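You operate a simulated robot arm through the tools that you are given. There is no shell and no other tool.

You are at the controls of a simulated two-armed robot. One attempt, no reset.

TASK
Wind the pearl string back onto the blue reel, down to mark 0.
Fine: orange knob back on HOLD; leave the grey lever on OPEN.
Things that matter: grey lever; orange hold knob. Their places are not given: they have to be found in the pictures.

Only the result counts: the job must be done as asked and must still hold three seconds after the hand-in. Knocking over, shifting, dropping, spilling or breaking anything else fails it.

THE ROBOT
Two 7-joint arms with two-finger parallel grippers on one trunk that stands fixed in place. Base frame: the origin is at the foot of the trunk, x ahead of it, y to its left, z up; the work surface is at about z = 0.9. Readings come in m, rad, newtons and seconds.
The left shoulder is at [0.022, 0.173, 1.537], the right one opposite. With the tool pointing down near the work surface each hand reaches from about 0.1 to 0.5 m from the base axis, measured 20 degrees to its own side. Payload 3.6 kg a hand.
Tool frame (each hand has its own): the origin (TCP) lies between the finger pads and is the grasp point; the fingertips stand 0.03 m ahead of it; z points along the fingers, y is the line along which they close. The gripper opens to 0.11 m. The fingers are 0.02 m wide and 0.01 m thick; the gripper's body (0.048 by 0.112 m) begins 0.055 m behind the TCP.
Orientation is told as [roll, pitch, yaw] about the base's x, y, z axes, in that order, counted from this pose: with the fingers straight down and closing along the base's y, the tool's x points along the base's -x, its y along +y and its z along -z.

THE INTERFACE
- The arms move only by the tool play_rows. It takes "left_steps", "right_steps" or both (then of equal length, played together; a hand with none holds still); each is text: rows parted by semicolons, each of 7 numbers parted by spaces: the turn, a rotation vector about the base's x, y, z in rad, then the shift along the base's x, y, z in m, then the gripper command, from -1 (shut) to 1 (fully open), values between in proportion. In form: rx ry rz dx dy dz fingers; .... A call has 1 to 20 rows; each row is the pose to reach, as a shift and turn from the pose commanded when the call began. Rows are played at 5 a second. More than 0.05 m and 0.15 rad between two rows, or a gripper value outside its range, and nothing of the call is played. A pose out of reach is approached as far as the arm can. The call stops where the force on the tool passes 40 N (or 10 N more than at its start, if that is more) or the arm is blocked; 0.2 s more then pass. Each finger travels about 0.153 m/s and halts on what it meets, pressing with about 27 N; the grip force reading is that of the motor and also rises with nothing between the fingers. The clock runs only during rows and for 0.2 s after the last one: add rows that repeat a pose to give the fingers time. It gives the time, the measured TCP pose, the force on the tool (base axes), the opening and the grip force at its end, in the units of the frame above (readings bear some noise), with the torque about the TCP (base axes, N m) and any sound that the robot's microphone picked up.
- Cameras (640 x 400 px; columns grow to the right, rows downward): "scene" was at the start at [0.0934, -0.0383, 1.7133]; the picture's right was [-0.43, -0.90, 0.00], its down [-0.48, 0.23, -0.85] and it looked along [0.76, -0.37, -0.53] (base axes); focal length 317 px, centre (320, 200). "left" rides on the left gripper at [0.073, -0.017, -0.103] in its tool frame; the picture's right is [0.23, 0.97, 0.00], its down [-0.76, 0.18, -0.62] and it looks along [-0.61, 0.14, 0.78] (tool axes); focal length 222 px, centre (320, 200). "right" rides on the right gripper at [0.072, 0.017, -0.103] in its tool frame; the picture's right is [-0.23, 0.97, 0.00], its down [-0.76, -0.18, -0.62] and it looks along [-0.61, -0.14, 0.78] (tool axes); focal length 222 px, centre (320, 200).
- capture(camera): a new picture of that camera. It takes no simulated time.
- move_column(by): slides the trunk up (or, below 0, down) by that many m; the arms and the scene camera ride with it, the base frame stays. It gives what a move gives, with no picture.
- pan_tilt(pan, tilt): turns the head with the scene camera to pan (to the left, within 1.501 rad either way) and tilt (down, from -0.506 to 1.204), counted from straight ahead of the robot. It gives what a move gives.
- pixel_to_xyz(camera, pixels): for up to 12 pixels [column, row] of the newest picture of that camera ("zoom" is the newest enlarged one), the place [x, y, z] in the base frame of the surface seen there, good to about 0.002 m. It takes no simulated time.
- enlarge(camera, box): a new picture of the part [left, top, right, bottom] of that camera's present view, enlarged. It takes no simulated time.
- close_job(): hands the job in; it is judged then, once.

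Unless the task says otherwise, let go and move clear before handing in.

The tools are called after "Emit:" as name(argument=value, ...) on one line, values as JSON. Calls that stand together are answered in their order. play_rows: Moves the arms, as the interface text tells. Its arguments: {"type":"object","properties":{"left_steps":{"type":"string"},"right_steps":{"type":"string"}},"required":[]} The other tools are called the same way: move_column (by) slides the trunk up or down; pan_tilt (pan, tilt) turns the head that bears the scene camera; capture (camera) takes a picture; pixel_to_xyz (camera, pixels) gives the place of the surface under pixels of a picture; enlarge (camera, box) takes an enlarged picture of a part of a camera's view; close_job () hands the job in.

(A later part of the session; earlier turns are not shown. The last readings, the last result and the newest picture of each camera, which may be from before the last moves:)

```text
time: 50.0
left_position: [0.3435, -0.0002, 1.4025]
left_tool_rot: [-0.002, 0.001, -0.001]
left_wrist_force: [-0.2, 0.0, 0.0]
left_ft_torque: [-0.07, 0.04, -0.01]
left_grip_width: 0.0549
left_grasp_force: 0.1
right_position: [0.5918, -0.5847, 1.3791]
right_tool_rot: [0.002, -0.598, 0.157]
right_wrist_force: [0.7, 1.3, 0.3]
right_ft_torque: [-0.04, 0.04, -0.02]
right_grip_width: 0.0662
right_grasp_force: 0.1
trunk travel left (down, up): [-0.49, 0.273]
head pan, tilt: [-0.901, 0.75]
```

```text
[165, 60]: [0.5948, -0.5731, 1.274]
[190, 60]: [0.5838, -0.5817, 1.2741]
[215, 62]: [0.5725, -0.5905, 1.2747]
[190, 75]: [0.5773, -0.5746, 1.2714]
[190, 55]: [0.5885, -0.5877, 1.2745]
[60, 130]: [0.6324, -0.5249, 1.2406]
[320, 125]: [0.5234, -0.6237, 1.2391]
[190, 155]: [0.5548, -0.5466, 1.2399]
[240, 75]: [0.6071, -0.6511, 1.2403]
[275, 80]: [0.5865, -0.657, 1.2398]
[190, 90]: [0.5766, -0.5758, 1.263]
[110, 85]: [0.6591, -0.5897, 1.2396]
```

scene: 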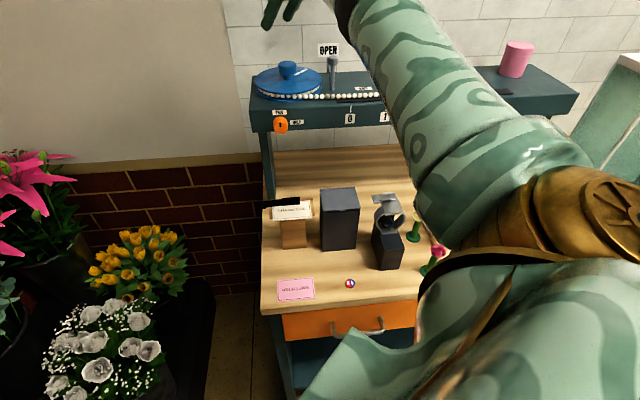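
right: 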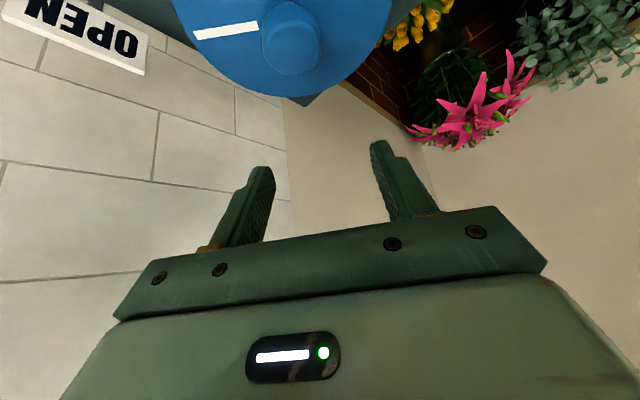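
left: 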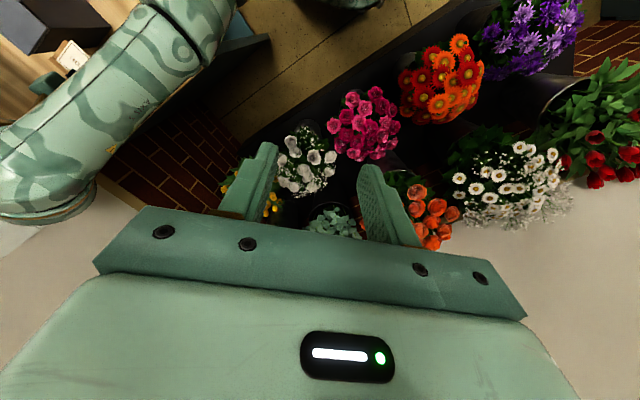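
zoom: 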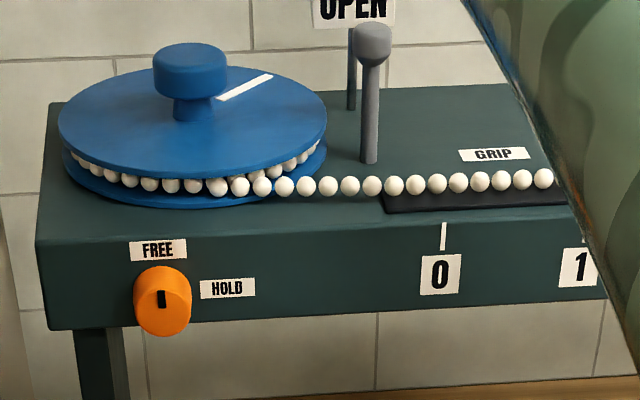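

The reel knob is a mushroom cap centred at about (0.5885,-0.590), radius ≈0.019, z 1.258 to 1.277. I'll descend around it and close.

Emit:
play_rows(right_steps="0 0 0 -0.010 -0.0064 -0.035 0.2; 0 0 0 -0.010 -0.0064 -0.065 0.2; 0 0 0 -0.010 -0.0064 -0.085 0.2; 0 0 0 -0.010 -0.0064 -0.101 0.2; 0 0 0 -0.010 -0.0064 -0.101 0.2; 0 0 0 -0.010 -0.0064 -0.101 -0.2; 0 0 0 -0.010 -0.0064 -0.101 -0.6; 0 0 0 -0.010 -0.0064 -0.101 -1; 0 0 0 -0.010 -0.0064 -0.101 -1")

Emit:
capture(camera="right")

Emit:
enlarge(camera="scene", box=[240, 30, 400, 150])

```text
time: 52.0
left_position: [0.3406, -0.0014, 1.4028]
left_tool_rot: [-0.002, 0.0, -0.001]
left_wrist_force: [0.7, 0.6, -0.4]
left_ft_torque: [-0.02, 0.0, -0.04]
left_grip_width: 0.055
left_grasp_force: 0.1
right_position: [0.5775, -0.5928, 1.2773]
right_tool_rot: [0.004, -0.598, 0.158]
right_wrist_force: [-4.5, 7.8, -7.5]
right_ft_torque: [0.29, -0.84, 0.15]
right_grip_width: 0.0406
right_grasp_force: 44.8
trunk travel left (down, up): [-0.49, 0.273]
head pan, tilt: [-0.901, 0.75]
```

```text
taken
```

right: 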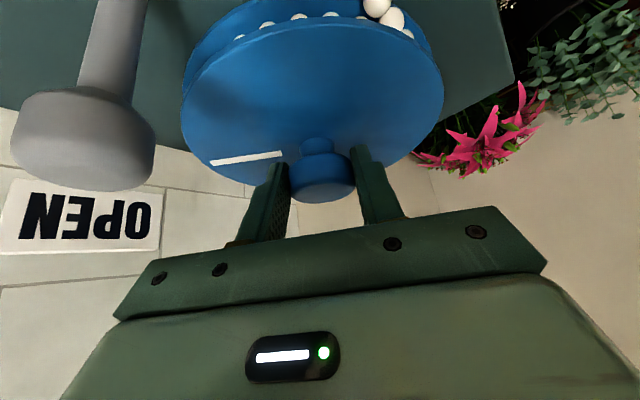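

```text
3.33 times, centred on (320, 90) of scene
```

zoom: 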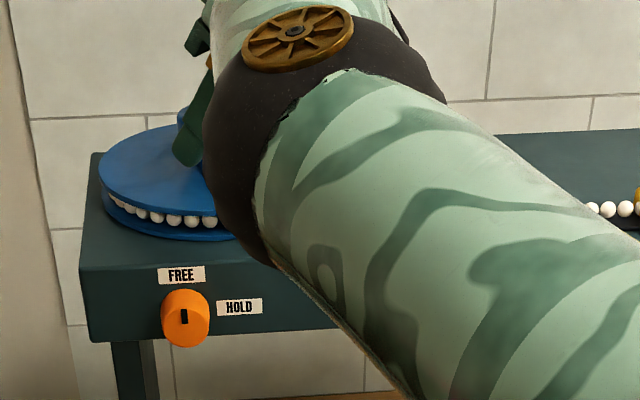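

The reel knob is gripped at 0.0406 m with light forces, and the lever clears the gripper. I'll turn 0.5 rad clockwise and check that the slider moves toward 0.

Emit:
play_rows(right_steps="0 0 0 -0.0038 -0.001 0 -1; 0 0 -0.13 -0.00398 0.0005 0 -1; 0 0 -0.26 -0.00397 0.0019 0 -1; 0 0 -0.39 -0.0038 0.0032 0 -1; 0 0 -0.52 -0.0034 0.0046 0 -1; 0 0 -0.52 -0.0034 0.0046 0 -1")

Emit:
capture(camera="right")

Emit:
capture(camera="scene")

```text
time: 53.4
left_position: [0.3444, -0.0003, 1.4021]
left_tool_rot: [-0.001, 0.002, -0.001]
left_wrist_force: [0.5, 0.0, -0.5]
left_ft_torque: [0.0, -0.02, -0.01]
left_grip_width: 0.0549
left_grasp_force: 0.1
right_position: [0.5783, -0.5861, 1.2769]
right_tool_rot: [0.002, -0.596, -0.363]
right_wrist_force: [14.1, 6.4, 2.0]
right_ft_torque: [0.5, 0.13, 0.14]
right_grip_width: 0.0408
right_grasp_force: 45.3
trunk travel left (down, up): [-0.49, 0.273]
head pan, tilt: [-0.901, 0.75]
```

```text
taken
```

right: 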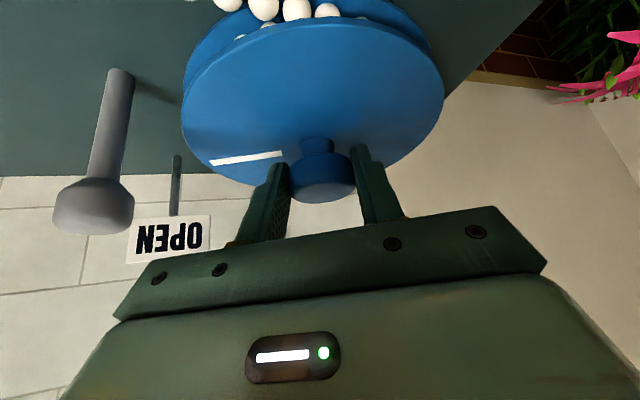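

```text
taken
```

scene: 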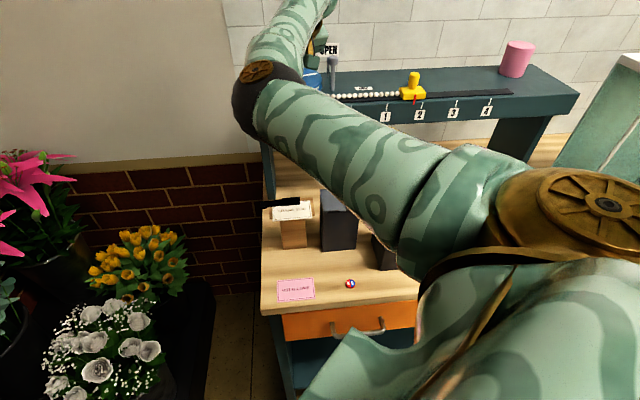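

The slider moved toward 0, its red pointer now at scene (414,99) just inside mark 2. I'll measure it to get the travel per radian.

Emit:
enlarge(camera="scene", box=[320, 60, 480, 130])

```text
4.00 times, centred on (400, 95) of scene
```

zoom: 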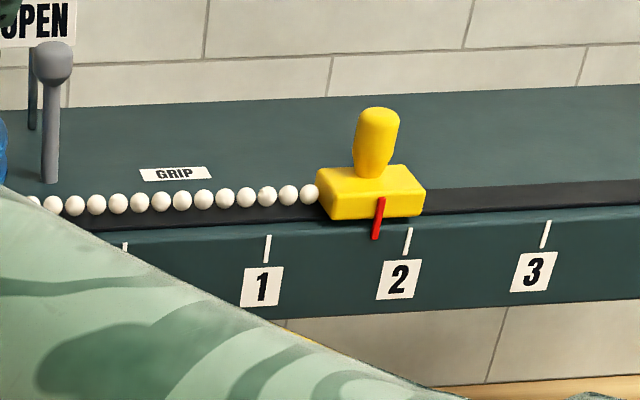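

Emit:
pixel_to_xyz(camera="zoom", pixels=[[379, 205], [377, 220], [376, 235], [381, 200], [408, 240], [266, 248], [545, 235], [330, 210], [420, 205], [378, 228], [125, 245], [398, 280]])

```text
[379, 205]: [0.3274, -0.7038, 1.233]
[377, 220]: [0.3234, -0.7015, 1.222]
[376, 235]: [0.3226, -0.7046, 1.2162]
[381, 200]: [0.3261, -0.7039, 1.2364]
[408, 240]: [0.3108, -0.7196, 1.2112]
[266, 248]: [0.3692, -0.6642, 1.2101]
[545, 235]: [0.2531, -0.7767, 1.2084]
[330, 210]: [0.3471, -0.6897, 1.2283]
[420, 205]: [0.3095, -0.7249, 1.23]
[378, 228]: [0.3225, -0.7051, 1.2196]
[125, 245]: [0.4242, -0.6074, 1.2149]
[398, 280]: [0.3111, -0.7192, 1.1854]
```

The slider went 0.0385 m for 0.52 rad (radius ≈0.074), so about 1.9 rad remain. I'll continue this stroke to yaw ≈-1.14.

Emit:
play_rows(right_steps="0 0 -0.13 0.0005 0.0013 0 -1; 0 0 -0.26 0.0012 0.0025 0 -1; 0 0 -0.39 0.0021 0.0036 0 -1; 0 0 -0.52 0.003 0.0046 0 -1; 0 0 -0.65 0.0042 0.0054 0 -1; 0 0 -0.78 0.0054 0.0061 0 -1; 0 0 -0.78 0.0054 0.0061 0 -1")

Emit:
capture(camera="right")

Emit:
capture(camera="scene")

```text
time: 55.0
left_position: [0.3446, -0.0002, 1.403]
left_tool_rot: [-0.004, 0.003, 0.001]
left_wrist_force: [-0.3, 0.5, -0.5]
left_ft_torque: [0.0, 0.04, 0.01]
left_grip_width: 0.055
left_grasp_force: 0.1
right_position: [0.5837, -0.5789, 1.2766]
right_tool_rot: [0.002, -0.601, -1.14]
right_wrist_force: [25.1, 4.3, 14.8]
right_ft_torque: [-0.12, -0.52, 0.29]
right_grip_width: 0.0408
right_grasp_force: 44.7
trunk travel left (down, up): [-0.49, 0.273]
head pan, tilt: [-0.901, 0.75]
```

```text
taken
```

right: 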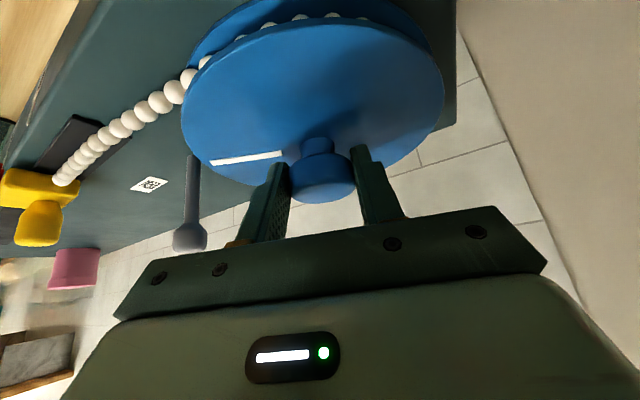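

```text
taken
```

scene: 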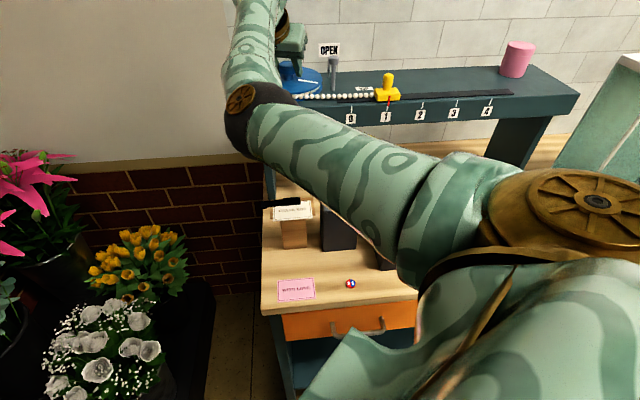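

The slider is near mark 1 (scene (388,97)), and the side force is up to 29 N from a small centring error. I'll open the gripper in place to see whether the reel stays put.

Emit:
play_rows(right_steps="0 0 0 0.001 0 0 -0.2; 0 0 0 0.001 0 0 0.2; 0 0 0 0.001 0 0 0.2; 0 0 0 0.001 0 0 0.2")

Emit:
capture(camera="right")

Emit:
enlarge(camera="scene", box=[280, 50, 480, 140])

```text
time: 56.0
left_position: [0.3414, -0.003, 1.4023]
left_tool_rot: [0.001, -0.002, -0.001]
left_wrist_force: [-0.2, -0.7, -0.3]
left_ft_torque: [0.02, 0.02, 0.0]
left_grip_width: 0.055
left_grasp_force: 0.1
right_position: [0.5814, -0.5833, 1.2759]
right_tool_rot: [0.001, -0.598, -1.143]
right_wrist_force: [1.2, -0.5, 0.1]
right_ft_torque: [0.0, 0.04, -0.02]
right_grip_width: 0.066
right_grasp_force: 0.1
trunk travel left (down, up): [-0.49, 0.273]
head pan, tilt: [-0.901, 0.75]
```

```text
taken
```

right: 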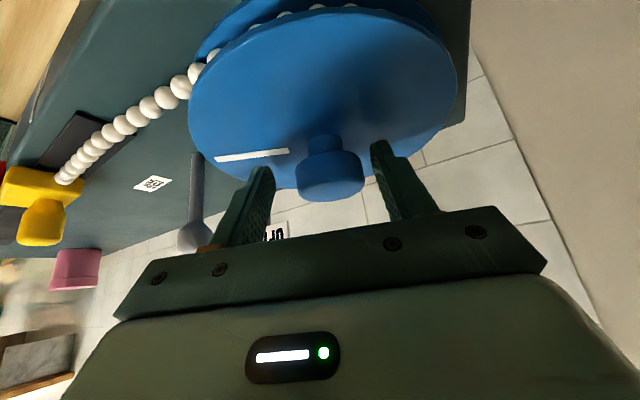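

```text
3.20 times, centred on (380, 95) of scene
```

zoom: 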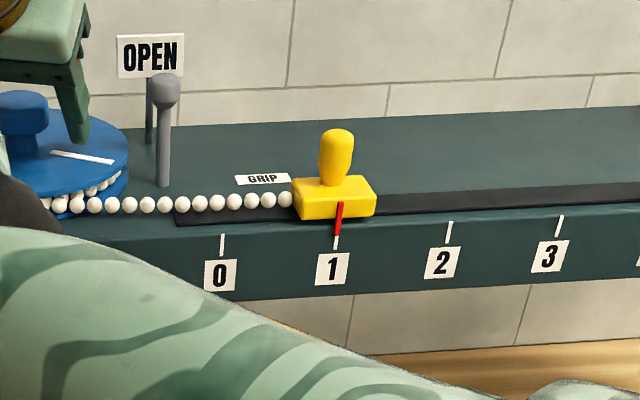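

The reel stays where I left it, with the pointer near mark 1. I'll measure the slider, then lift, turn back to yaw ≈0.05 and come down for a second stroke.

Emit:
pixel_to_xyz(camera="zoom", pixels=[[338, 212], [338, 222], [337, 232], [335, 243], [221, 243], [448, 232], [300, 205], [370, 205], [222, 250], [561, 225]])

Emit:
play_rows(right_steps="0 0 0 0.003 0.003 0.02 0.2; 0 0 0 0.003 0.003 0.04 0.2; 0 0 0 0.003 0.003 0.06 0.2; 0 0 0.13 0.003 0.003 0.06 0.2; 0 0 0.26 0.003 0.003 0.06 0.2; 0 0 0.39 0.003 0.002 0.06 0.2; 0 0 0.52 0.003 0.001 0.06 0.2; 0 0 0.65 0.002 0 0.06 0.2; 0 0 0.78 0.001 -0.001 0.06 0.2; 0 0 0.91 0 -0.003 0.06 0.2; 0 0 1.04 -0.002 -0.005 0.06 0.2; 0 0 1.17 -0.003 -0.007 0.06 0.2; 0 0 1.17 -0.003 -0.007 0.06 0.2")

Emit:
capture(camera="right")

```text
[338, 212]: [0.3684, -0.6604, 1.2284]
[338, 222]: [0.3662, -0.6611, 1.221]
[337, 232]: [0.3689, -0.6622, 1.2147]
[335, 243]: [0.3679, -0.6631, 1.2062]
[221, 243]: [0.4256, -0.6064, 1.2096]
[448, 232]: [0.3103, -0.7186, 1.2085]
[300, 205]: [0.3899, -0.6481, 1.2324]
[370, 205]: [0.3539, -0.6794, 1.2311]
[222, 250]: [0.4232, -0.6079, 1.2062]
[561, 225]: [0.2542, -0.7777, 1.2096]
```

```text
time: 58.8
left_position: [0.3422, -0.002, 1.4014]
left_tool_rot: [-0.001, 0.0, 0.0]
left_wrist_force: [-0.3, 0.3, -0.3]
left_ft_torque: [-0.03, 0.0, 0.01]
left_grip_width: 0.055
left_grasp_force: 0.1
right_position: [0.5776, -0.5898, 1.3368]
right_tool_rot: [0.001, -0.596, 0.031]
right_wrist_force: [-0.8, 0.7, -0.9]
right_ft_torque: [0.05, 0.02, 0.0]
right_grip_width: 0.0661
right_grasp_force: 0.2
trunk travel left (down, up): [-0.49, 0.273]
head pan, tilt: [-0.901, 0.75]
```

```text
taken
```

right: 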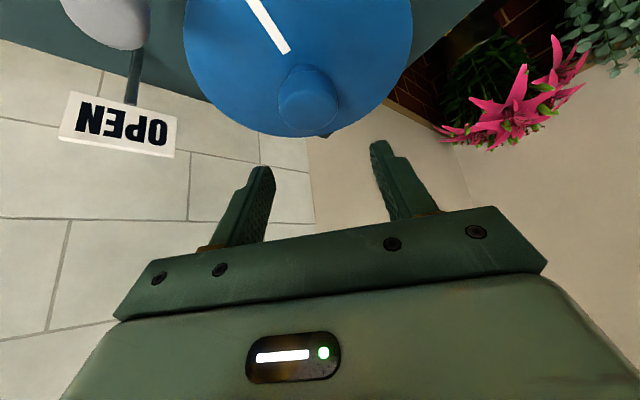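

The pointer is almost exactly at mark 1 (u≈-0.2075) and I need about 1.01 rad more. The hand is aligned at yaw 0.03, so I'll descend, grip, and turn 0.91 rad clockwise before fine-tuning.

Emit:
play_rows(right_steps="0 0 0 0 0 -0.02 0.2; 0 0 0 0 0 -0.04 0.2; 0 0 0 0 0 -0.06 0.2; 0 0 0 0 0 -0.06 0.2; 0 0 0 0 0 -0.06 -0.3; 0 0 0 0 0 -0.06 -1; 0 0 0 0 0 -0.06 -1; 0 0 -0.13 0 0.0013 -0.06 -1; 0 0 -0.26 0.0003 0.0027 -0.06 -1; 0 0 -0.39 0.0007 0.004 -0.06 -1; 0 0 -0.52 0.0012 0.0052 -0.06 -1; 0 0 -0.65 0.0019 0.0064 -0.06 -1; 0 0 -0.78 0.0028 0.0074 -0.06 -1; 0 0 -0.91 0.0038 0.0084 -0.06 -1; 0 0 -0.91 0.0038 0.0084 -0.06 -1")

Emit:
capture(camera="right")

Emit:
enlarge(camera="scene", box=[280, 50, 480, 140])

```text
time: 62.0
left_position: [0.3414, -0.0031, 1.4032]
left_tool_rot: [0.001, -0.001, 0.0]
left_wrist_force: [0.3, -0.5, 0.5]
left_ft_torque: [-0.03, -0.02, -0.04]
left_grip_width: 0.0551
left_grasp_force: 0.1
right_position: [0.5823, -0.5814, 1.275]
right_tool_rot: [0.0, -0.597, -0.882]
right_wrist_force: [9.4, -12.7, 16.6]
right_ft_torque: [-0.24, 0.28, -0.04]
right_grip_width: 0.0411
right_grasp_force: 45.0
trunk travel left (down, up): [-0.49, 0.273]
head pan, tilt: [-0.901, 0.75]
```

```text
taken
```

right: 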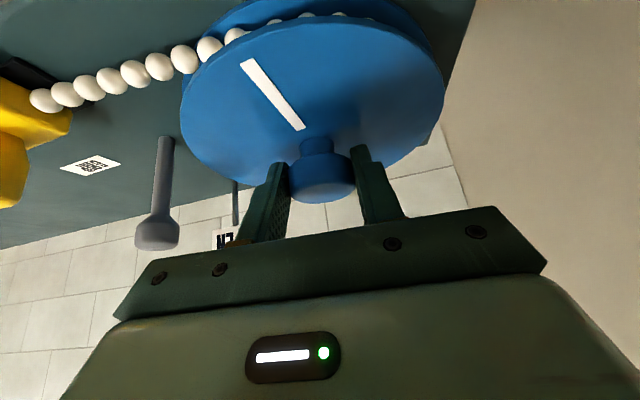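

```text
3.20 times, centred on (380, 95) of scene
```

zoom: 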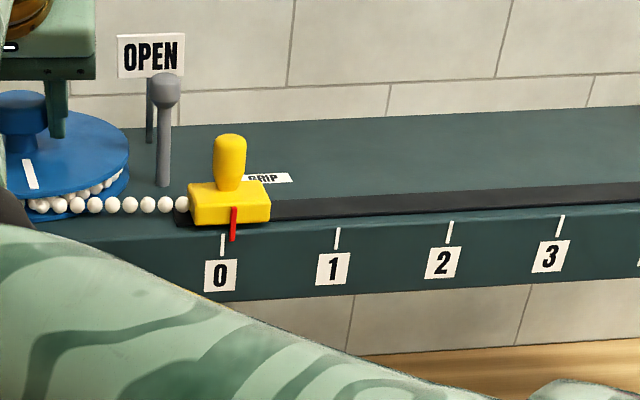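

The pointer is now just short of mark 0 (zoom (233,225) against tick (222,243)). I'll zoom in to measure the rest.

Emit:
enlarge(camera="scene", box=[320, 80, 400, 140])

```text
6.67 times, centred on (360, 110) of scene
```

zoom: 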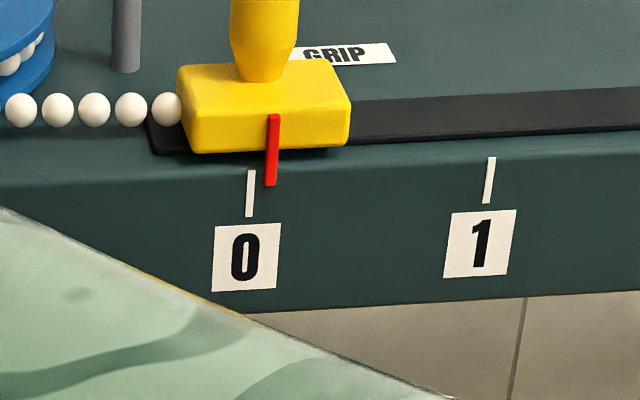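

Emit:
pixel_to_xyz(camera="zoom", pixels=[[273, 130], [272, 150], [271, 165], [270, 180], [251, 180], [250, 195], [249, 210], [490, 170], [488, 185], [487, 198], [245, 258], [481, 243]])

```text
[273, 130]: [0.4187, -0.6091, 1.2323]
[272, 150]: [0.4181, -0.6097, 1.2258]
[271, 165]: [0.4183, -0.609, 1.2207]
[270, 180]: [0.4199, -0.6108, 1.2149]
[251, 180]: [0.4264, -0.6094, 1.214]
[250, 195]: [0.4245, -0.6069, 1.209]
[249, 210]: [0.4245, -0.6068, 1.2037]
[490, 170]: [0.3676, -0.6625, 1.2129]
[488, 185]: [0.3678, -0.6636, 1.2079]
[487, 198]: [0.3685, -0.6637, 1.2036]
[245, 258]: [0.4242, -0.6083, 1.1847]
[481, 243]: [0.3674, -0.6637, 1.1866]
```

About 5.8 mm of slider travel remains, i.e. 0.074 rad. I'll make that final fine turn.

Emit:
play_rows(right_steps="0 0 -0.037 0.0003 0.0003 0.001 -1; 0 0 -0.074 0.0006 0.0005 0.001 -1; 0 0 -0.074 0.0006 0.0005 0.001 -1; 0 0 -0.074 0.0006 0.0005 0.001 -1")

Emit:
enlarge(camera="scene", box=[320, 80, 400, 140])

Emit:
pixel_to_xyz(camera="zoom", pixels=[[253, 130], [252, 150], [251, 165], [250, 175], [251, 195], [250, 205], [249, 212], [255, 140], [250, 140], [245, 258]])

```text
time: 63.0
left_position: [0.3414, -0.0037, 1.4024]
left_tool_rot: [0.0, -0.001, 0.0]
left_wrist_force: [0.2, 0.4, 0.1]
left_ft_torque: [-0.04, 0.01, -0.02]
left_grip_width: 0.0549
left_grasp_force: 0.0
right_position: [0.5831, -0.5804, 1.2771]
right_tool_rot: [-0.001, -0.596, -0.957]
right_wrist_force: [11.8, -14.0, 19.0]
right_ft_torque: [-0.05, 0.0, 0.02]
right_grip_width: 0.041
right_grasp_force: 45.2
trunk travel left (down, up): [-0.49, 0.273]
head pan, tilt: [-0.901, 0.75]
```

```text
6.67 times, centred on (360, 110) of scene
```

zoom: 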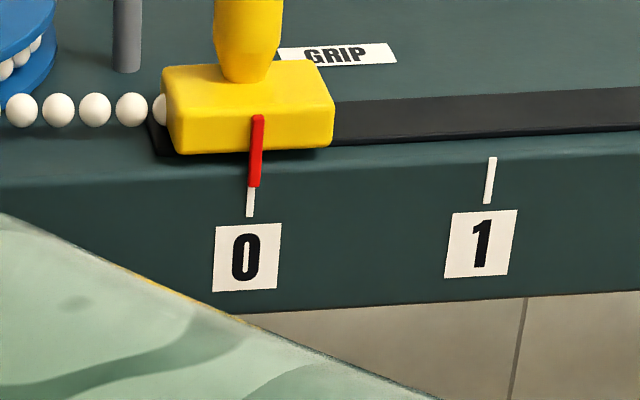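

```text
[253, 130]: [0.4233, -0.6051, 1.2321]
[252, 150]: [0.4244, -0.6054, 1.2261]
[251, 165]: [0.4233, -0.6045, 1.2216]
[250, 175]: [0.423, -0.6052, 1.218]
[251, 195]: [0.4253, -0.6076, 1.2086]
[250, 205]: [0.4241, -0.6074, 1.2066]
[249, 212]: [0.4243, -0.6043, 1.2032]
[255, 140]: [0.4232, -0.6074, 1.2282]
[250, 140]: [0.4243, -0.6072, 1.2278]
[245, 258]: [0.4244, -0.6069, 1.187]
```

The pointer now lines up with tick 0. I'll sample the pointer's centreline to verify.

Emit:
pixel_to_xyz(camera="zoom", pixels=[[258, 130], [257, 140], [257, 150], [256, 160], [255, 170], [254, 180], [251, 192], [250, 200], [250, 206], [250, 212]])

```text
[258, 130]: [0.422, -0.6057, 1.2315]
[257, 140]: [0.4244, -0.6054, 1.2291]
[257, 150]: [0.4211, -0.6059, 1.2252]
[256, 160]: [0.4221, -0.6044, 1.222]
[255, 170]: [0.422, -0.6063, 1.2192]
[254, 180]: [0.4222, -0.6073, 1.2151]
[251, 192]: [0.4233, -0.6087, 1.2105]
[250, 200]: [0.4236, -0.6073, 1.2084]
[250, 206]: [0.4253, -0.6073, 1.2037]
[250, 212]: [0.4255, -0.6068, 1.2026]
```

The pointer (u≈-0.1298) and tick 0 (u≈-0.1295) agree within a millimetre. I'll relax the side load on the hand, then open the gripper and check the pointer again.

Emit:
play_rows(right_steps="0 0 0 0.0008 -0.001 0.0013 -1; 0 0 0 0.0016 -0.002 0.0026 -1; 0 0 0 0.0016 -0.002 0.0026 -1")

Emit:
enlarge(camera="scene", box=[320, 80, 400, 140])

```text
time: 63.8
left_position: [0.3414, -0.0022, 1.4031]
left_tool_rot: [-0.001, -0.002, 0.0]
left_wrist_force: [-0.7, 0.0, 0.3]
left_ft_torque: [-0.02, -0.02, 0.0]
left_grip_width: 0.0553
left_grasp_force: 0.1
right_position: [0.5833, -0.581, 1.2771]
right_tool_rot: [0.001, -0.592, -0.957]
right_wrist_force: [-5.8, 3.3, -8.8]
right_ft_torque: [-0.82, -0.15, 0.0]
right_grip_width: 0.0407
right_grasp_force: 45.0
trunk travel left (down, up): [-0.49, 0.273]
head pan, tilt: [-0.901, 0.75]
```

```text
6.67 times, centred on (360, 110) of scene
```

zoom: 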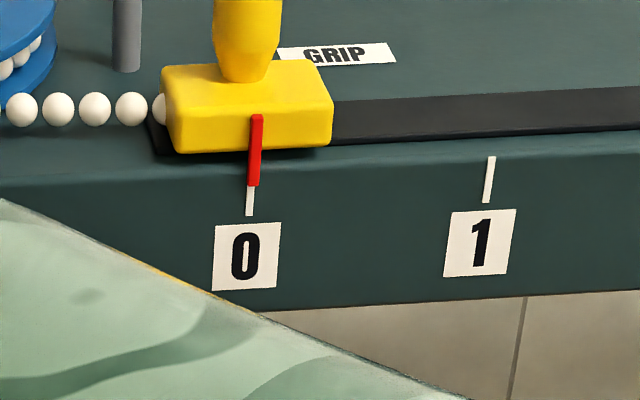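

The load dropped to about 11 N and the pointer still sits over tick 0. I'll open the fingers in place and check for movement before lifting.

Emit:
play_rows(right_steps="0 0 0 0 0 0 -0.2; 0 0 0 0 0 0 0.1; 0 0 0 0 0 0 0.2; 0 0 0 0 0 0 0.2")

Emit:
enlarge(camera="scene", box=[320, 80, 400, 140])

Emit:
pixel_to_xyz(camera="zoom", pixels=[[258, 130], [257, 140], [257, 150], [256, 160], [255, 170], [254, 180], [251, 192], [250, 200], [250, 206], [250, 212]])

Emit:
capture(camera="right")

```text
time: 64.8
left_position: [0.3403, -0.0008, 1.4024]
left_tool_rot: [0.0, 0.0, 0.001]
left_wrist_force: [1.0, -0.7, 0.0]
left_ft_torque: [-0.01, -0.01, 0.0]
left_grip_width: 0.055
left_grasp_force: 0.0
right_position: [0.5845, -0.5817, 1.2796]
right_tool_rot: [0.002, -0.598, -0.956]
right_wrist_force: [-0.5, -0.6, 0.3]
right_ft_torque: [-0.03, 0.03, 0.0]
right_grip_width: 0.066
right_grasp_force: 0.1
trunk travel left (down, up): [-0.49, 0.273]
head pan, tilt: [-0.901, 0.75]
```

```text
6.67 times, centred on (360, 110) of scene
```

zoom: 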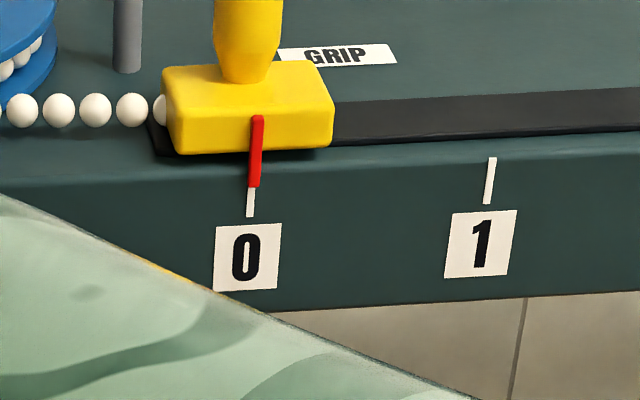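

```text
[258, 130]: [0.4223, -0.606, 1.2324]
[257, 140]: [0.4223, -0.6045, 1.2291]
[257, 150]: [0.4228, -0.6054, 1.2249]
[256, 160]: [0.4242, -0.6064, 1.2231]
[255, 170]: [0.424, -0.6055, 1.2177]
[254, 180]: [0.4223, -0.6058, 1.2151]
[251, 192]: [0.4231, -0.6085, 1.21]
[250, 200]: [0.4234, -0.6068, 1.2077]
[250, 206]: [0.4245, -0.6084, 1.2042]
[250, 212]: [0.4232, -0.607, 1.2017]
```

```text
taken
```

right: 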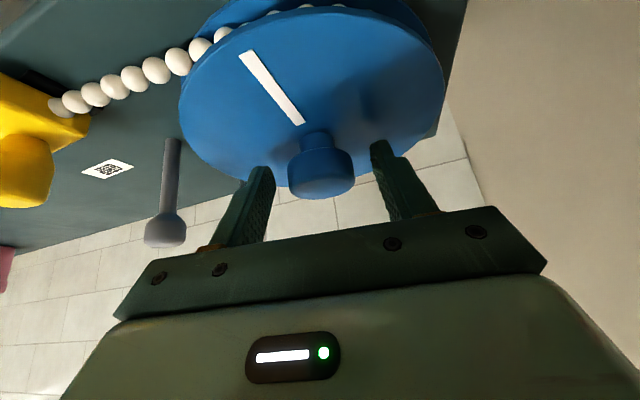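

The pointer stayed at 0 after release. I'll lift the right hand off and bring it back in front of the orange knob to turn it to HOLD.

Emit:
play_rows(right_steps="0 0 0 0 0 0.03 0.2; 0 0 0 0 0 0.06 0.2; 0 0 0 0 0 0.09 0.2; -0.014 -0.014 0.034 -0.0215 0.0283 0.09 0.2; -0.029 -0.029 0.068 -0.043 0.0566 0.09 0.2; -0.043 -0.043 0.103 -0.0646 0.085 0.09 0.2; -0.058 -0.058 0.137 -0.0861 0.1133 0.09 0.2; -0.072 -0.072 0.171 -0.1076 0.1416 0.09 0.2; -0.072 -0.072 0.171 -0.1076 0.1416 0.05 0.2; -0.072 -0.072 0.171 -0.1076 0.1416 0.01 0.2; -0.072 -0.072 0.171 -0.1076 0.1416 -0.03 0.2; -0.072 -0.072 0.171 -0.1076 0.1416 -0.0788 0.2; -0.072 -0.072 0.171 -0.1076 0.1416 -0.0788 0.2")

Emit:
capture(camera="right")

Emit:
capture(camera="scene")

```text
time: 67.6
left_position: [0.3409, -0.0024, 1.4027]
left_tool_rot: [-0.002, -0.002, 0.002]
left_wrist_force: [-0.1, 0.2, -0.4]
left_ft_torque: [-0.03, -0.03, 0.01]
left_grip_width: 0.0551
left_grasp_force: 0.1
right_position: [0.4737, -0.4396, 1.2004]
right_tool_rot: [0.015, -0.701, -0.791]
right_wrist_force: [0.2, 0.0, 0.3]
right_ft_torque: [0.02, 0.0, 0.0]
right_grip_width: 0.0659
right_grasp_force: 0.1
trunk travel left (down, up): [-0.49, 0.273]
head pan, tilt: [-0.901, 0.75]
```

```text
taken
```

right: 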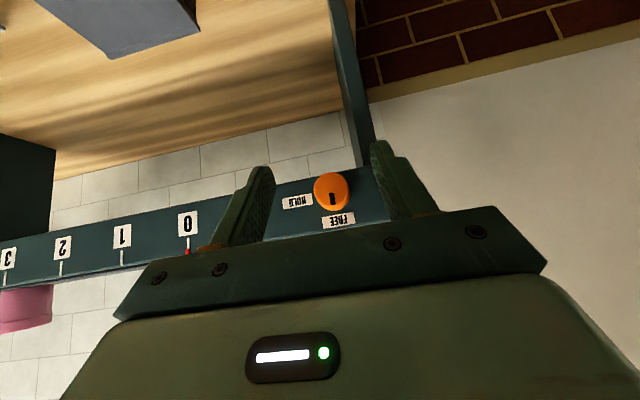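

```text
taken
```

scene: 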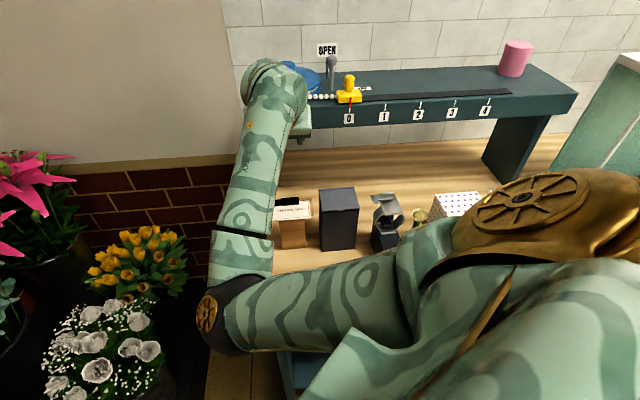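

The hand is in front of the knob with its bar still at FREE (right (333,198)). I'll pre-roll -45° about the knob axis, ready to turn 90° clockwise to HOLD.

Emit:
play_rows(right_steps="-0.0926 0.0926 0 0.0014 0.0014 -0.0002 0.2; -0.1851 0.1851 0 0.0028 0.0028 -0.0006 0.2; -0.2777 0.2777 0 0.0042 0.0042 -0.0012 0.2; -0.3702 0.3702 0 0.0056 0.0056 -0.002 0.2; -0.4628 0.4628 0 0.007 0.007 -0.003 0.2; -0.5554 0.5554 0 0.0083 0.0083 -0.004 0.2; -0.5554 0.5554 0 0.0083 0.0083 -0.004 0.2")

Emit:
capture(camera="right")

```text
time: 69.2
left_position: [0.3419, -0.002, 1.4025]
left_tool_rot: [0.0, 0.0, 0.001]
left_wrist_force: [0.1, -0.1, -0.2]
left_ft_torque: [0.03, 0.0, -0.02]
left_grip_width: 0.0551
left_grasp_force: 0.2
right_position: [0.4859, -0.4312, 1.1981]
right_tool_rot: [-0.907, -0.475, -0.251]
right_wrist_force: [0.4, 0.2, 0.5]
right_ft_torque: [0.02, 0.03, -0.03]
right_grip_width: 0.066
right_grasp_force: 0.0
trunk travel left (down, up): [-0.49, 0.273]
head pan, tilt: [-0.901, 0.75]
```

```text
taken
```

right: 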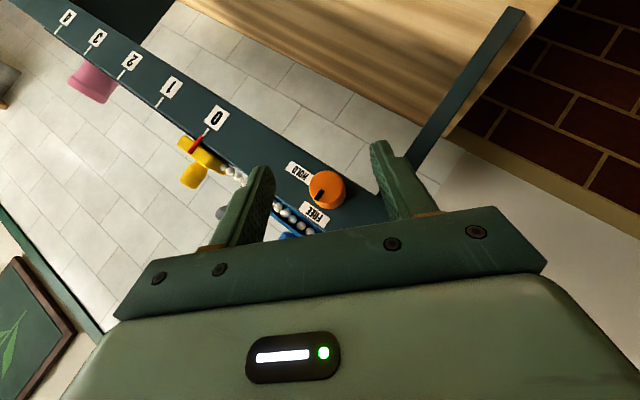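

The roll is good, with the knob between the fingers at right (327,188). I'll advance to the knob along +n and close on it.

Emit:
play_rows(right_steps="0 0 0 0.0085 -0.0099 -0.0001 0.2; 0 0 0 0.017 -0.0198 -0.0002 0.2; 0 0 0 0.0255 -0.0296 -0.0004 0.2; 0 0 0 0.034 -0.0395 -0.0005 0.2; 0 0 0 0.034 -0.0395 -0.0005 0.2; 0 0 0 0.034 -0.0395 -0.0005 -0.4; 0 0 0 0.034 -0.0395 -0.0005 -1; 0 0 0 0.034 -0.0395 -0.0005 -1")

Emit:
capture(camera="right")

```text
time: 71.0
left_position: [0.3407, -0.0011, 1.4031]
left_tool_rot: [0.0, 0.0, 0.0]
left_wrist_force: [0.7, 0.2, 0.1]
left_ft_torque: [0.05, -0.01, 0.03]
left_grip_width: 0.0552
left_grasp_force: 0.0
right_position: [0.5212, -0.4724, 1.197]
right_tool_rot: [-0.91, -0.477, -0.254]
right_wrist_force: [0.0, -0.5, 3.6]
right_ft_torque: [0.09, 0.1, -0.26]
right_grip_width: 0.0313
right_grasp_force: 44.5
trunk travel left (down, up): [-0.49, 0.273]
head pan, tilt: [-0.901, 0.75]
```

```text
taken
```

right: 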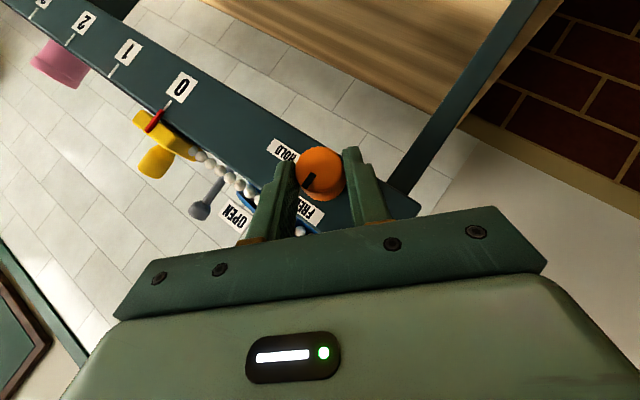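

The knob is gripped at 0.0313 m with very little load. I'll turn the first 45° back toward HOLD.

Emit:
play_rows(right_steps="0.0926 -0.0926 0 -0.001 -0.001 0.0012 -1; 0.1851 -0.1851 0 -0.002 -0.002 0.0022 -1; 0.2777 -0.2777 0 -0.0032 -0.0032 0.003 -1; 0.3702 -0.3702 0 -0.0044 -0.0044 0.0036 -1; 0.4628 -0.4628 0 -0.0056 -0.0056 0.0039 -1; 0.5554 -0.5554 0 -0.0069 -0.0069 0.004 -1; 0.5554 -0.5554 0 -0.0069 -0.0069 0.004 -1")

Emit:
capture(camera="right")

```text
time: 72.6
left_position: [0.3416, -0.002, 1.4033]
left_tool_rot: [0.0, 0.0, 0.0]
left_wrist_force: [0.4, 0.2, -0.4]
left_ft_torque: [0.01, 0.01, 0.01]
left_grip_width: 0.055
left_grasp_force: 0.1
right_position: [0.514, -0.4784, 1.2013]
right_tool_rot: [0.015, -0.702, -0.793]
right_wrist_force: [9.0, -7.3, 17.6]
right_ft_torque: [-0.71, -0.8, 0.02]
right_grip_width: 0.0311
right_grasp_force: 45.2
trunk travel left (down, up): [-0.49, 0.273]
head pan, tilt: [-0.901, 0.75]
```

```text
taken
```

right: 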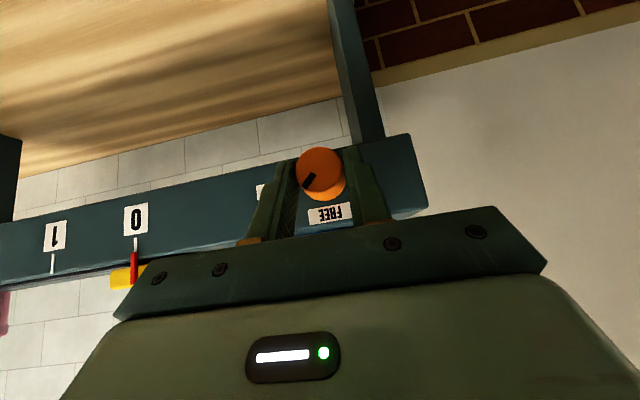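

It's midway now, with the bar diagonal at right (308,182) and the slider pointer still at 0. I'll turn the remaining 45° to HOLD.

Emit:
play_rows(right_steps="0 0 0 0.001 -0.001 0.0015 -1; 0.0926 -0.0926 0 -0.0003 -0.0023 0.0014 -1; 0.1851 -0.1851 0 -0.0015 -0.0035 0.001 -1; 0.2777 -0.2777 0 -0.0027 -0.0047 0.0005 -1; 0.3702 -0.3702 0 -0.0039 -0.0059 -0.0003 -1; 0.4628 -0.4628 0 -0.0049 -0.0069 -0.0013 -1; 0.5554 -0.5554 0 -0.0059 -0.0079 -0.0025 -1; 0.5554 -0.5554 0 -0.0059 -0.0079 -0.0025 -1")

Emit:
capture(camera="right")

Emit:
enlarge(camera="right", box=[260, 120, 390, 220])

Emit:
capture(camera="scene")

```text
time: 74.4
left_position: [0.3395, -0.0017, 1.4028]
left_tool_rot: [-0.002, -0.003, 0.0]
left_wrist_force: [-1.2, -0.6, -0.8]
left_ft_torque: [0.02, -0.01, 0.03]
left_grip_width: 0.0549
left_grasp_force: 0.0
right_position: [0.5055, -0.4861, 1.1962]
right_tool_rot: [0.927, -0.465, -1.323]
right_wrist_force: [-9.5, 7.9, -12.8]
right_ft_torque: [0.45, 0.82, 0.45]
right_grip_width: 0.031
right_grasp_force: 45.2
trunk travel left (down, up): [-0.49, 0.273]
head pan, tilt: [-0.901, 0.75]
```

```text
taken
```

right: 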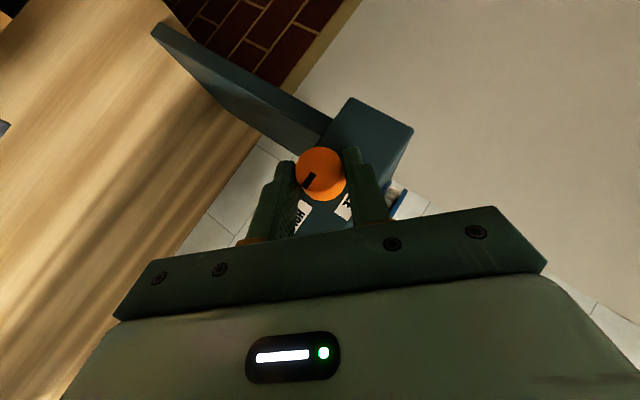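

```text
4.00 times, centred on (325, 170) of right
```

zoom: 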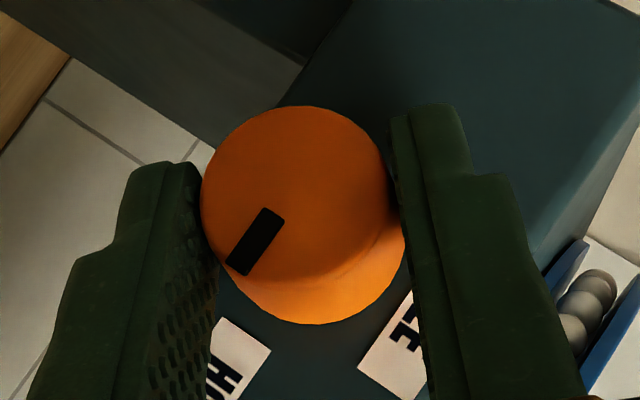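

```text
taken
```

scene: 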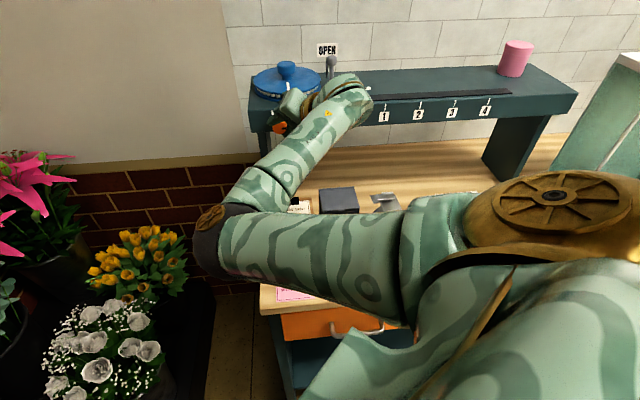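

The bar should now point along -u toward HOLD. I'll verify it with 3D points along the bar at right (305–313, 173–186).

Emit:
pixel_to_xyz(camera="right", pixels=[[312, 174], [310, 177], [308, 181], [305, 185], [319, 168], [325, 160], [335, 170], [303, 165]])

```text
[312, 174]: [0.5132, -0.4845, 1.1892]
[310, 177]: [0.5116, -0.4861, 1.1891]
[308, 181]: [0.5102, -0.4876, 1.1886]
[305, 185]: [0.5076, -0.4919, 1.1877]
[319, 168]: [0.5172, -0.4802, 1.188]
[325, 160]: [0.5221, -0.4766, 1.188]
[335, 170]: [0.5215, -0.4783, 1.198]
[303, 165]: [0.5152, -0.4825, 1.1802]
```

The bar points along -u at constant height, so the knob is on HOLD. I'll open, back straight off along -n and check everything.

Emit:
play_rows(right_steps="0 0 0 0 0 0 -0.4; 0 0 0 0 0 0 0.2; 0 0 0 0 0 0 0.2; 0 0 0 -0.0141 0.0141 0 0.2; 0 0 0 -0.0283 0.0283 0 0.2; 0 0 0 -0.0424 0.0424 0 0.2; 0 0 0 -0.0566 0.0566 0 0.2; 0 0 0 -0.0707 0.0707 0 0.2; 0 0 0 -0.0707 0.0707 0 0.2")

Emit:
capture(camera="right")

Emit:
capture(camera="scene")

```text
time: 76.4
left_position: [0.3415, -0.0028, 1.4035]
left_tool_rot: [0.001, 0.0, -0.001]
left_wrist_force: [-0.1, 0.7, 0.0]
left_ft_torque: [-0.02, 0.04, 0.0]
left_grip_width: 0.055
left_grasp_force: 0.1
right_position: [0.4364, -0.4152, 1.1998]
right_tool_rot: [0.928, -0.469, -1.324]
right_wrist_force: [0.0, 0.5, 1.0]
right_ft_torque: [-0.01, 0.02, 0.01]
right_grip_width: 0.0661
right_grasp_force: 0.0
trunk travel left (down, up): [-0.49, 0.273]
head pan, tilt: [-0.901, 0.75]
```

```text
taken
```

right: 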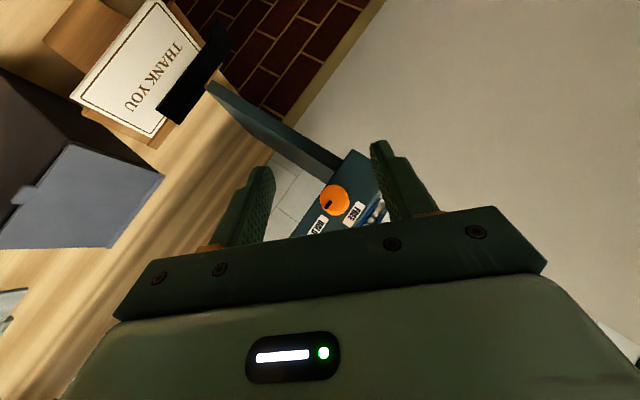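

```text
taken
```

scene: 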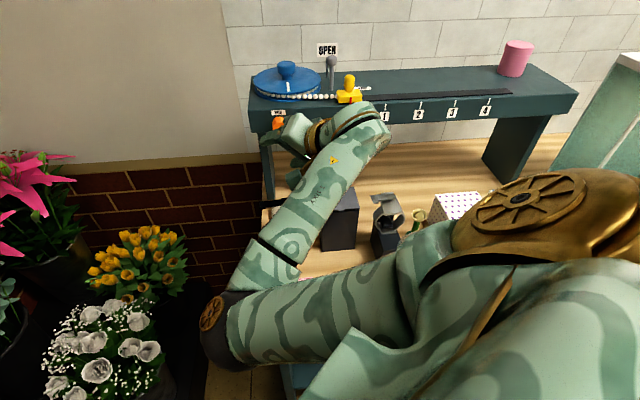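

The hand is clear of the knob. I'll unroll it and lift back to get a full view of the console for a final check.

Emit:
play_rows(right_steps="-0.0926 0.0926 0 0 0 0.01 0.2; -0.1851 0.1851 0 0 0 0.02 0.2; -0.2777 0.2777 0 0 0 0.03 0.2; -0.3702 0.3702 0 0 0 0.04 0.2; -0.4628 0.4628 0 0 0 0.05 0.2; -0.5554 0.5554 0 0 0 0.06 0.2; -0.5554 0.5554 0 0 -0.03 0.09 0.2; -0.5554 0.5554 0 -0.02 -0.06 0.12 0.2; -0.5554 0.5554 0 -0.04 -0.09 0.15 0.2; -0.5554 0.5554 0 -0.04 -0.09 0.15 0.2")

Emit:
capture(camera="right")

Emit:
capture(camera="scene")

```text
time: 78.6
left_position: [0.3419, -0.0007, 1.4028]
left_tool_rot: [0.0, -0.001, -0.001]
left_wrist_force: [-0.8, -0.3, 0.6]
left_ft_torque: [-0.02, 0.0, 0.0]
left_grip_width: 0.055
left_grasp_force: 0.1
right_position: [0.3937, -0.504, 1.3476]
right_tool_rot: [0.012, -0.697, -0.79]
right_wrist_force: [-0.5, -0.1, 0.2]
right_ft_torque: [0.0, 0.01, 0.0]
right_grip_width: 0.0659
right_grasp_force: 0.1
trunk travel left (down, up): [-0.49, 0.273]
head pan, tilt: [-0.901, 0.75]
```

```text
taken
```

right: 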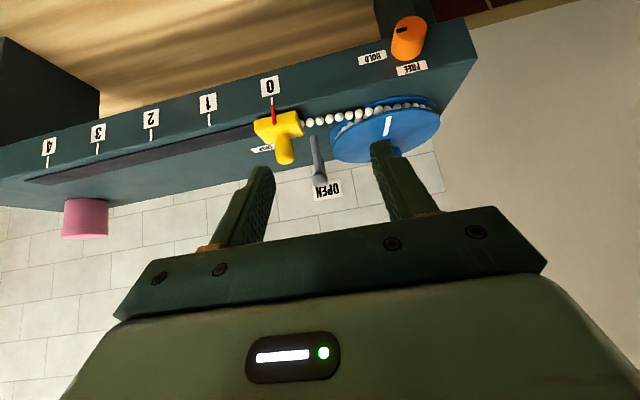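

```text
taken
```

scene: 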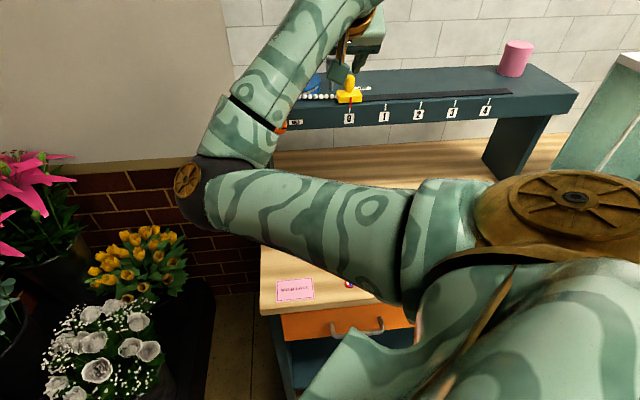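

The right picture shows the slider at 0 (272,112), the lever upright by OPEN (318,178), and the knob bar toward HOLD (402,30). I'll enlarge to confirm each one.

Emit:
enlarge(camera="right", box=[235, 60, 345, 210])

Emit:
enlarge(camera="right", box=[345, 0, 465, 85])

Emit:
enlarge(camera="scene", box=[320, 80, 400, 140])

Emit:
pixel_to_xyz(camera="zoom", pixels=[[258, 130], [257, 140], [257, 150], [256, 160], [255, 170], [254, 180], [251, 192], [250, 200], [250, 206], [250, 212]])

Emit:
pixel_to_xyz(camera="right", pixels=[[404, 30], [400, 30], [397, 30], [408, 38], [318, 178], [314, 140], [372, 58], [412, 68]])

```text
2.67 times, centred on (290, 135) of right
```

zoom: 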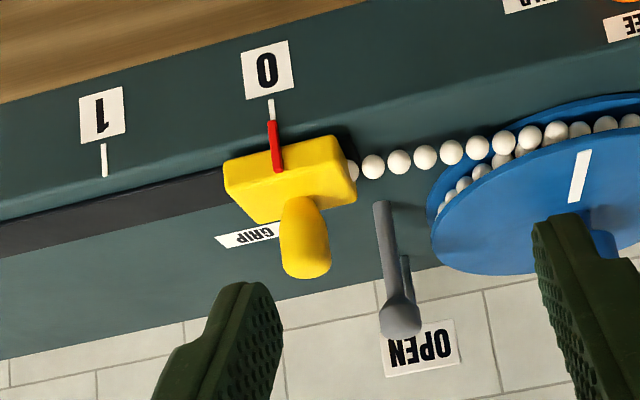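

```text
4.71 times, centred on (405, 42) of right
```

zoom: 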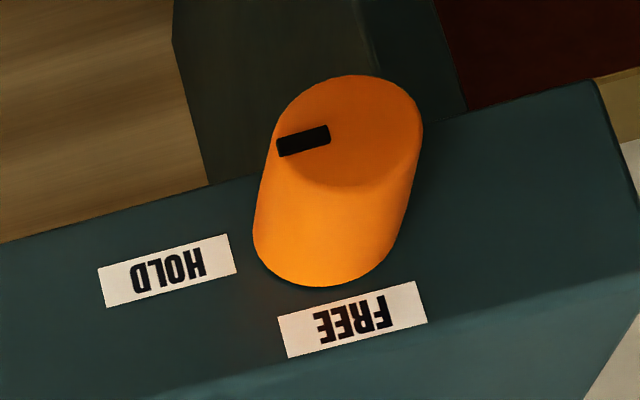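

```text
6.67 times, centred on (360, 110) of scene
```

zoom: 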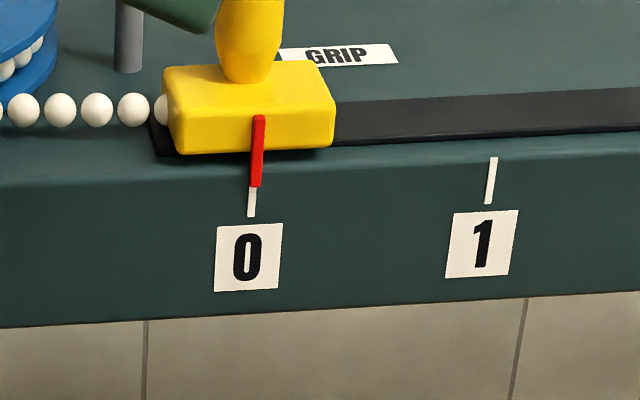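

```text
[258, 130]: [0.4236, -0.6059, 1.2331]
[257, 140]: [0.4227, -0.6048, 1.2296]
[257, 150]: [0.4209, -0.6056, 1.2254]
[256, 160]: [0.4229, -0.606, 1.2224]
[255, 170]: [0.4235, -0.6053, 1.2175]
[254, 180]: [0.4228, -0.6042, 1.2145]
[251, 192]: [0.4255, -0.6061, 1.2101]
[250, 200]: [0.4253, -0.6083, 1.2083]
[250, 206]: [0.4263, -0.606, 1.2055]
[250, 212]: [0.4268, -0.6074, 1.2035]
```

```text
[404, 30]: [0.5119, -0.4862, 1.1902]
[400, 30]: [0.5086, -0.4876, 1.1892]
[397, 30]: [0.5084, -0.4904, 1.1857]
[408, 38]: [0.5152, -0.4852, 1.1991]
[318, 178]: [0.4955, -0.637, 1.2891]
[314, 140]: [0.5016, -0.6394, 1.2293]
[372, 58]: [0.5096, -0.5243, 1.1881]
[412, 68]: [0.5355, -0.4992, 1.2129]
```

The pointer sits on 0, the lever is upright at OPEN, and the knob bar is parallel to the HOLD label, pointing at it. I'll move the right hand further clear, let a few seconds pass, and check once more.

Emit:
play_rows(right_steps="0 0 0 -0.02 0.02 0.02 0.2; 0 0 0 -0.04 0.04 0.04 0.2; 0 0 0 -0.06 0.06 0.05 0.2; 0 0 0 -0.06 0.06 0.05 0.2; 0 0 0 -0.06 0.06 0.05 0.2; 0 0 0 -0.06 0.06 0.05 0.2; 0 0 0 -0.06 0.06 0.05 0.2; 0 0 0 -0.06 0.06 0.05 0.2; 0 0 0 -0.06 0.06 0.05 0.2; 0 0 0 -0.06 0.06 0.05 0.2; 0 0 0 -0.06 0.06 0.05 0.2; 0 0 0 -0.06 0.06 0.05 0.2; 0 0 0 -0.06 0.06 0.05 0.2; 0 0 0 -0.06 0.06 0.05 0.2; 0 0 0 -0.06 0.06 0.05 0.2; 0 0 0 -0.06 0.06 0.05 0.2")

Emit:
capture(camera="right")

Emit:
enlarge(camera="right", box=[200, 40, 460, 210])

```text
time: 82.0
left_position: [0.3423, -0.002, 1.4031]
left_tool_rot: [0.0, 0.0, 0.001]
left_wrist_force: [-0.7, -0.3, 0.7]
left_ft_torque: [0.0, 0.0, 0.0]
left_grip_width: 0.0551
left_grasp_force: 0.1
right_position: [0.3338, -0.4464, 1.3968]
right_tool_rot: [0.014, -0.697, -0.792]
right_wrist_force: [-0.4, -0.6, -0.1]
right_ft_torque: [0.04, -0.02, -0.02]
right_grip_width: 0.0659
right_grasp_force: 0.1
trunk travel left (down, up): [-0.49, 0.273]
head pan, tilt: [-0.901, 0.75]
```

```text
taken
```

right: 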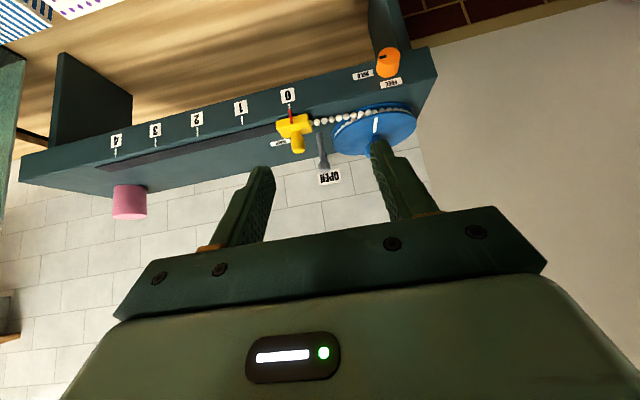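

```text
2.35 times, centred on (330, 125) of right
```

zoom: 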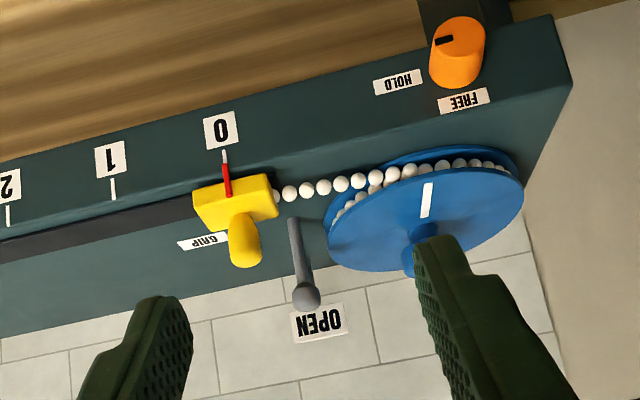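

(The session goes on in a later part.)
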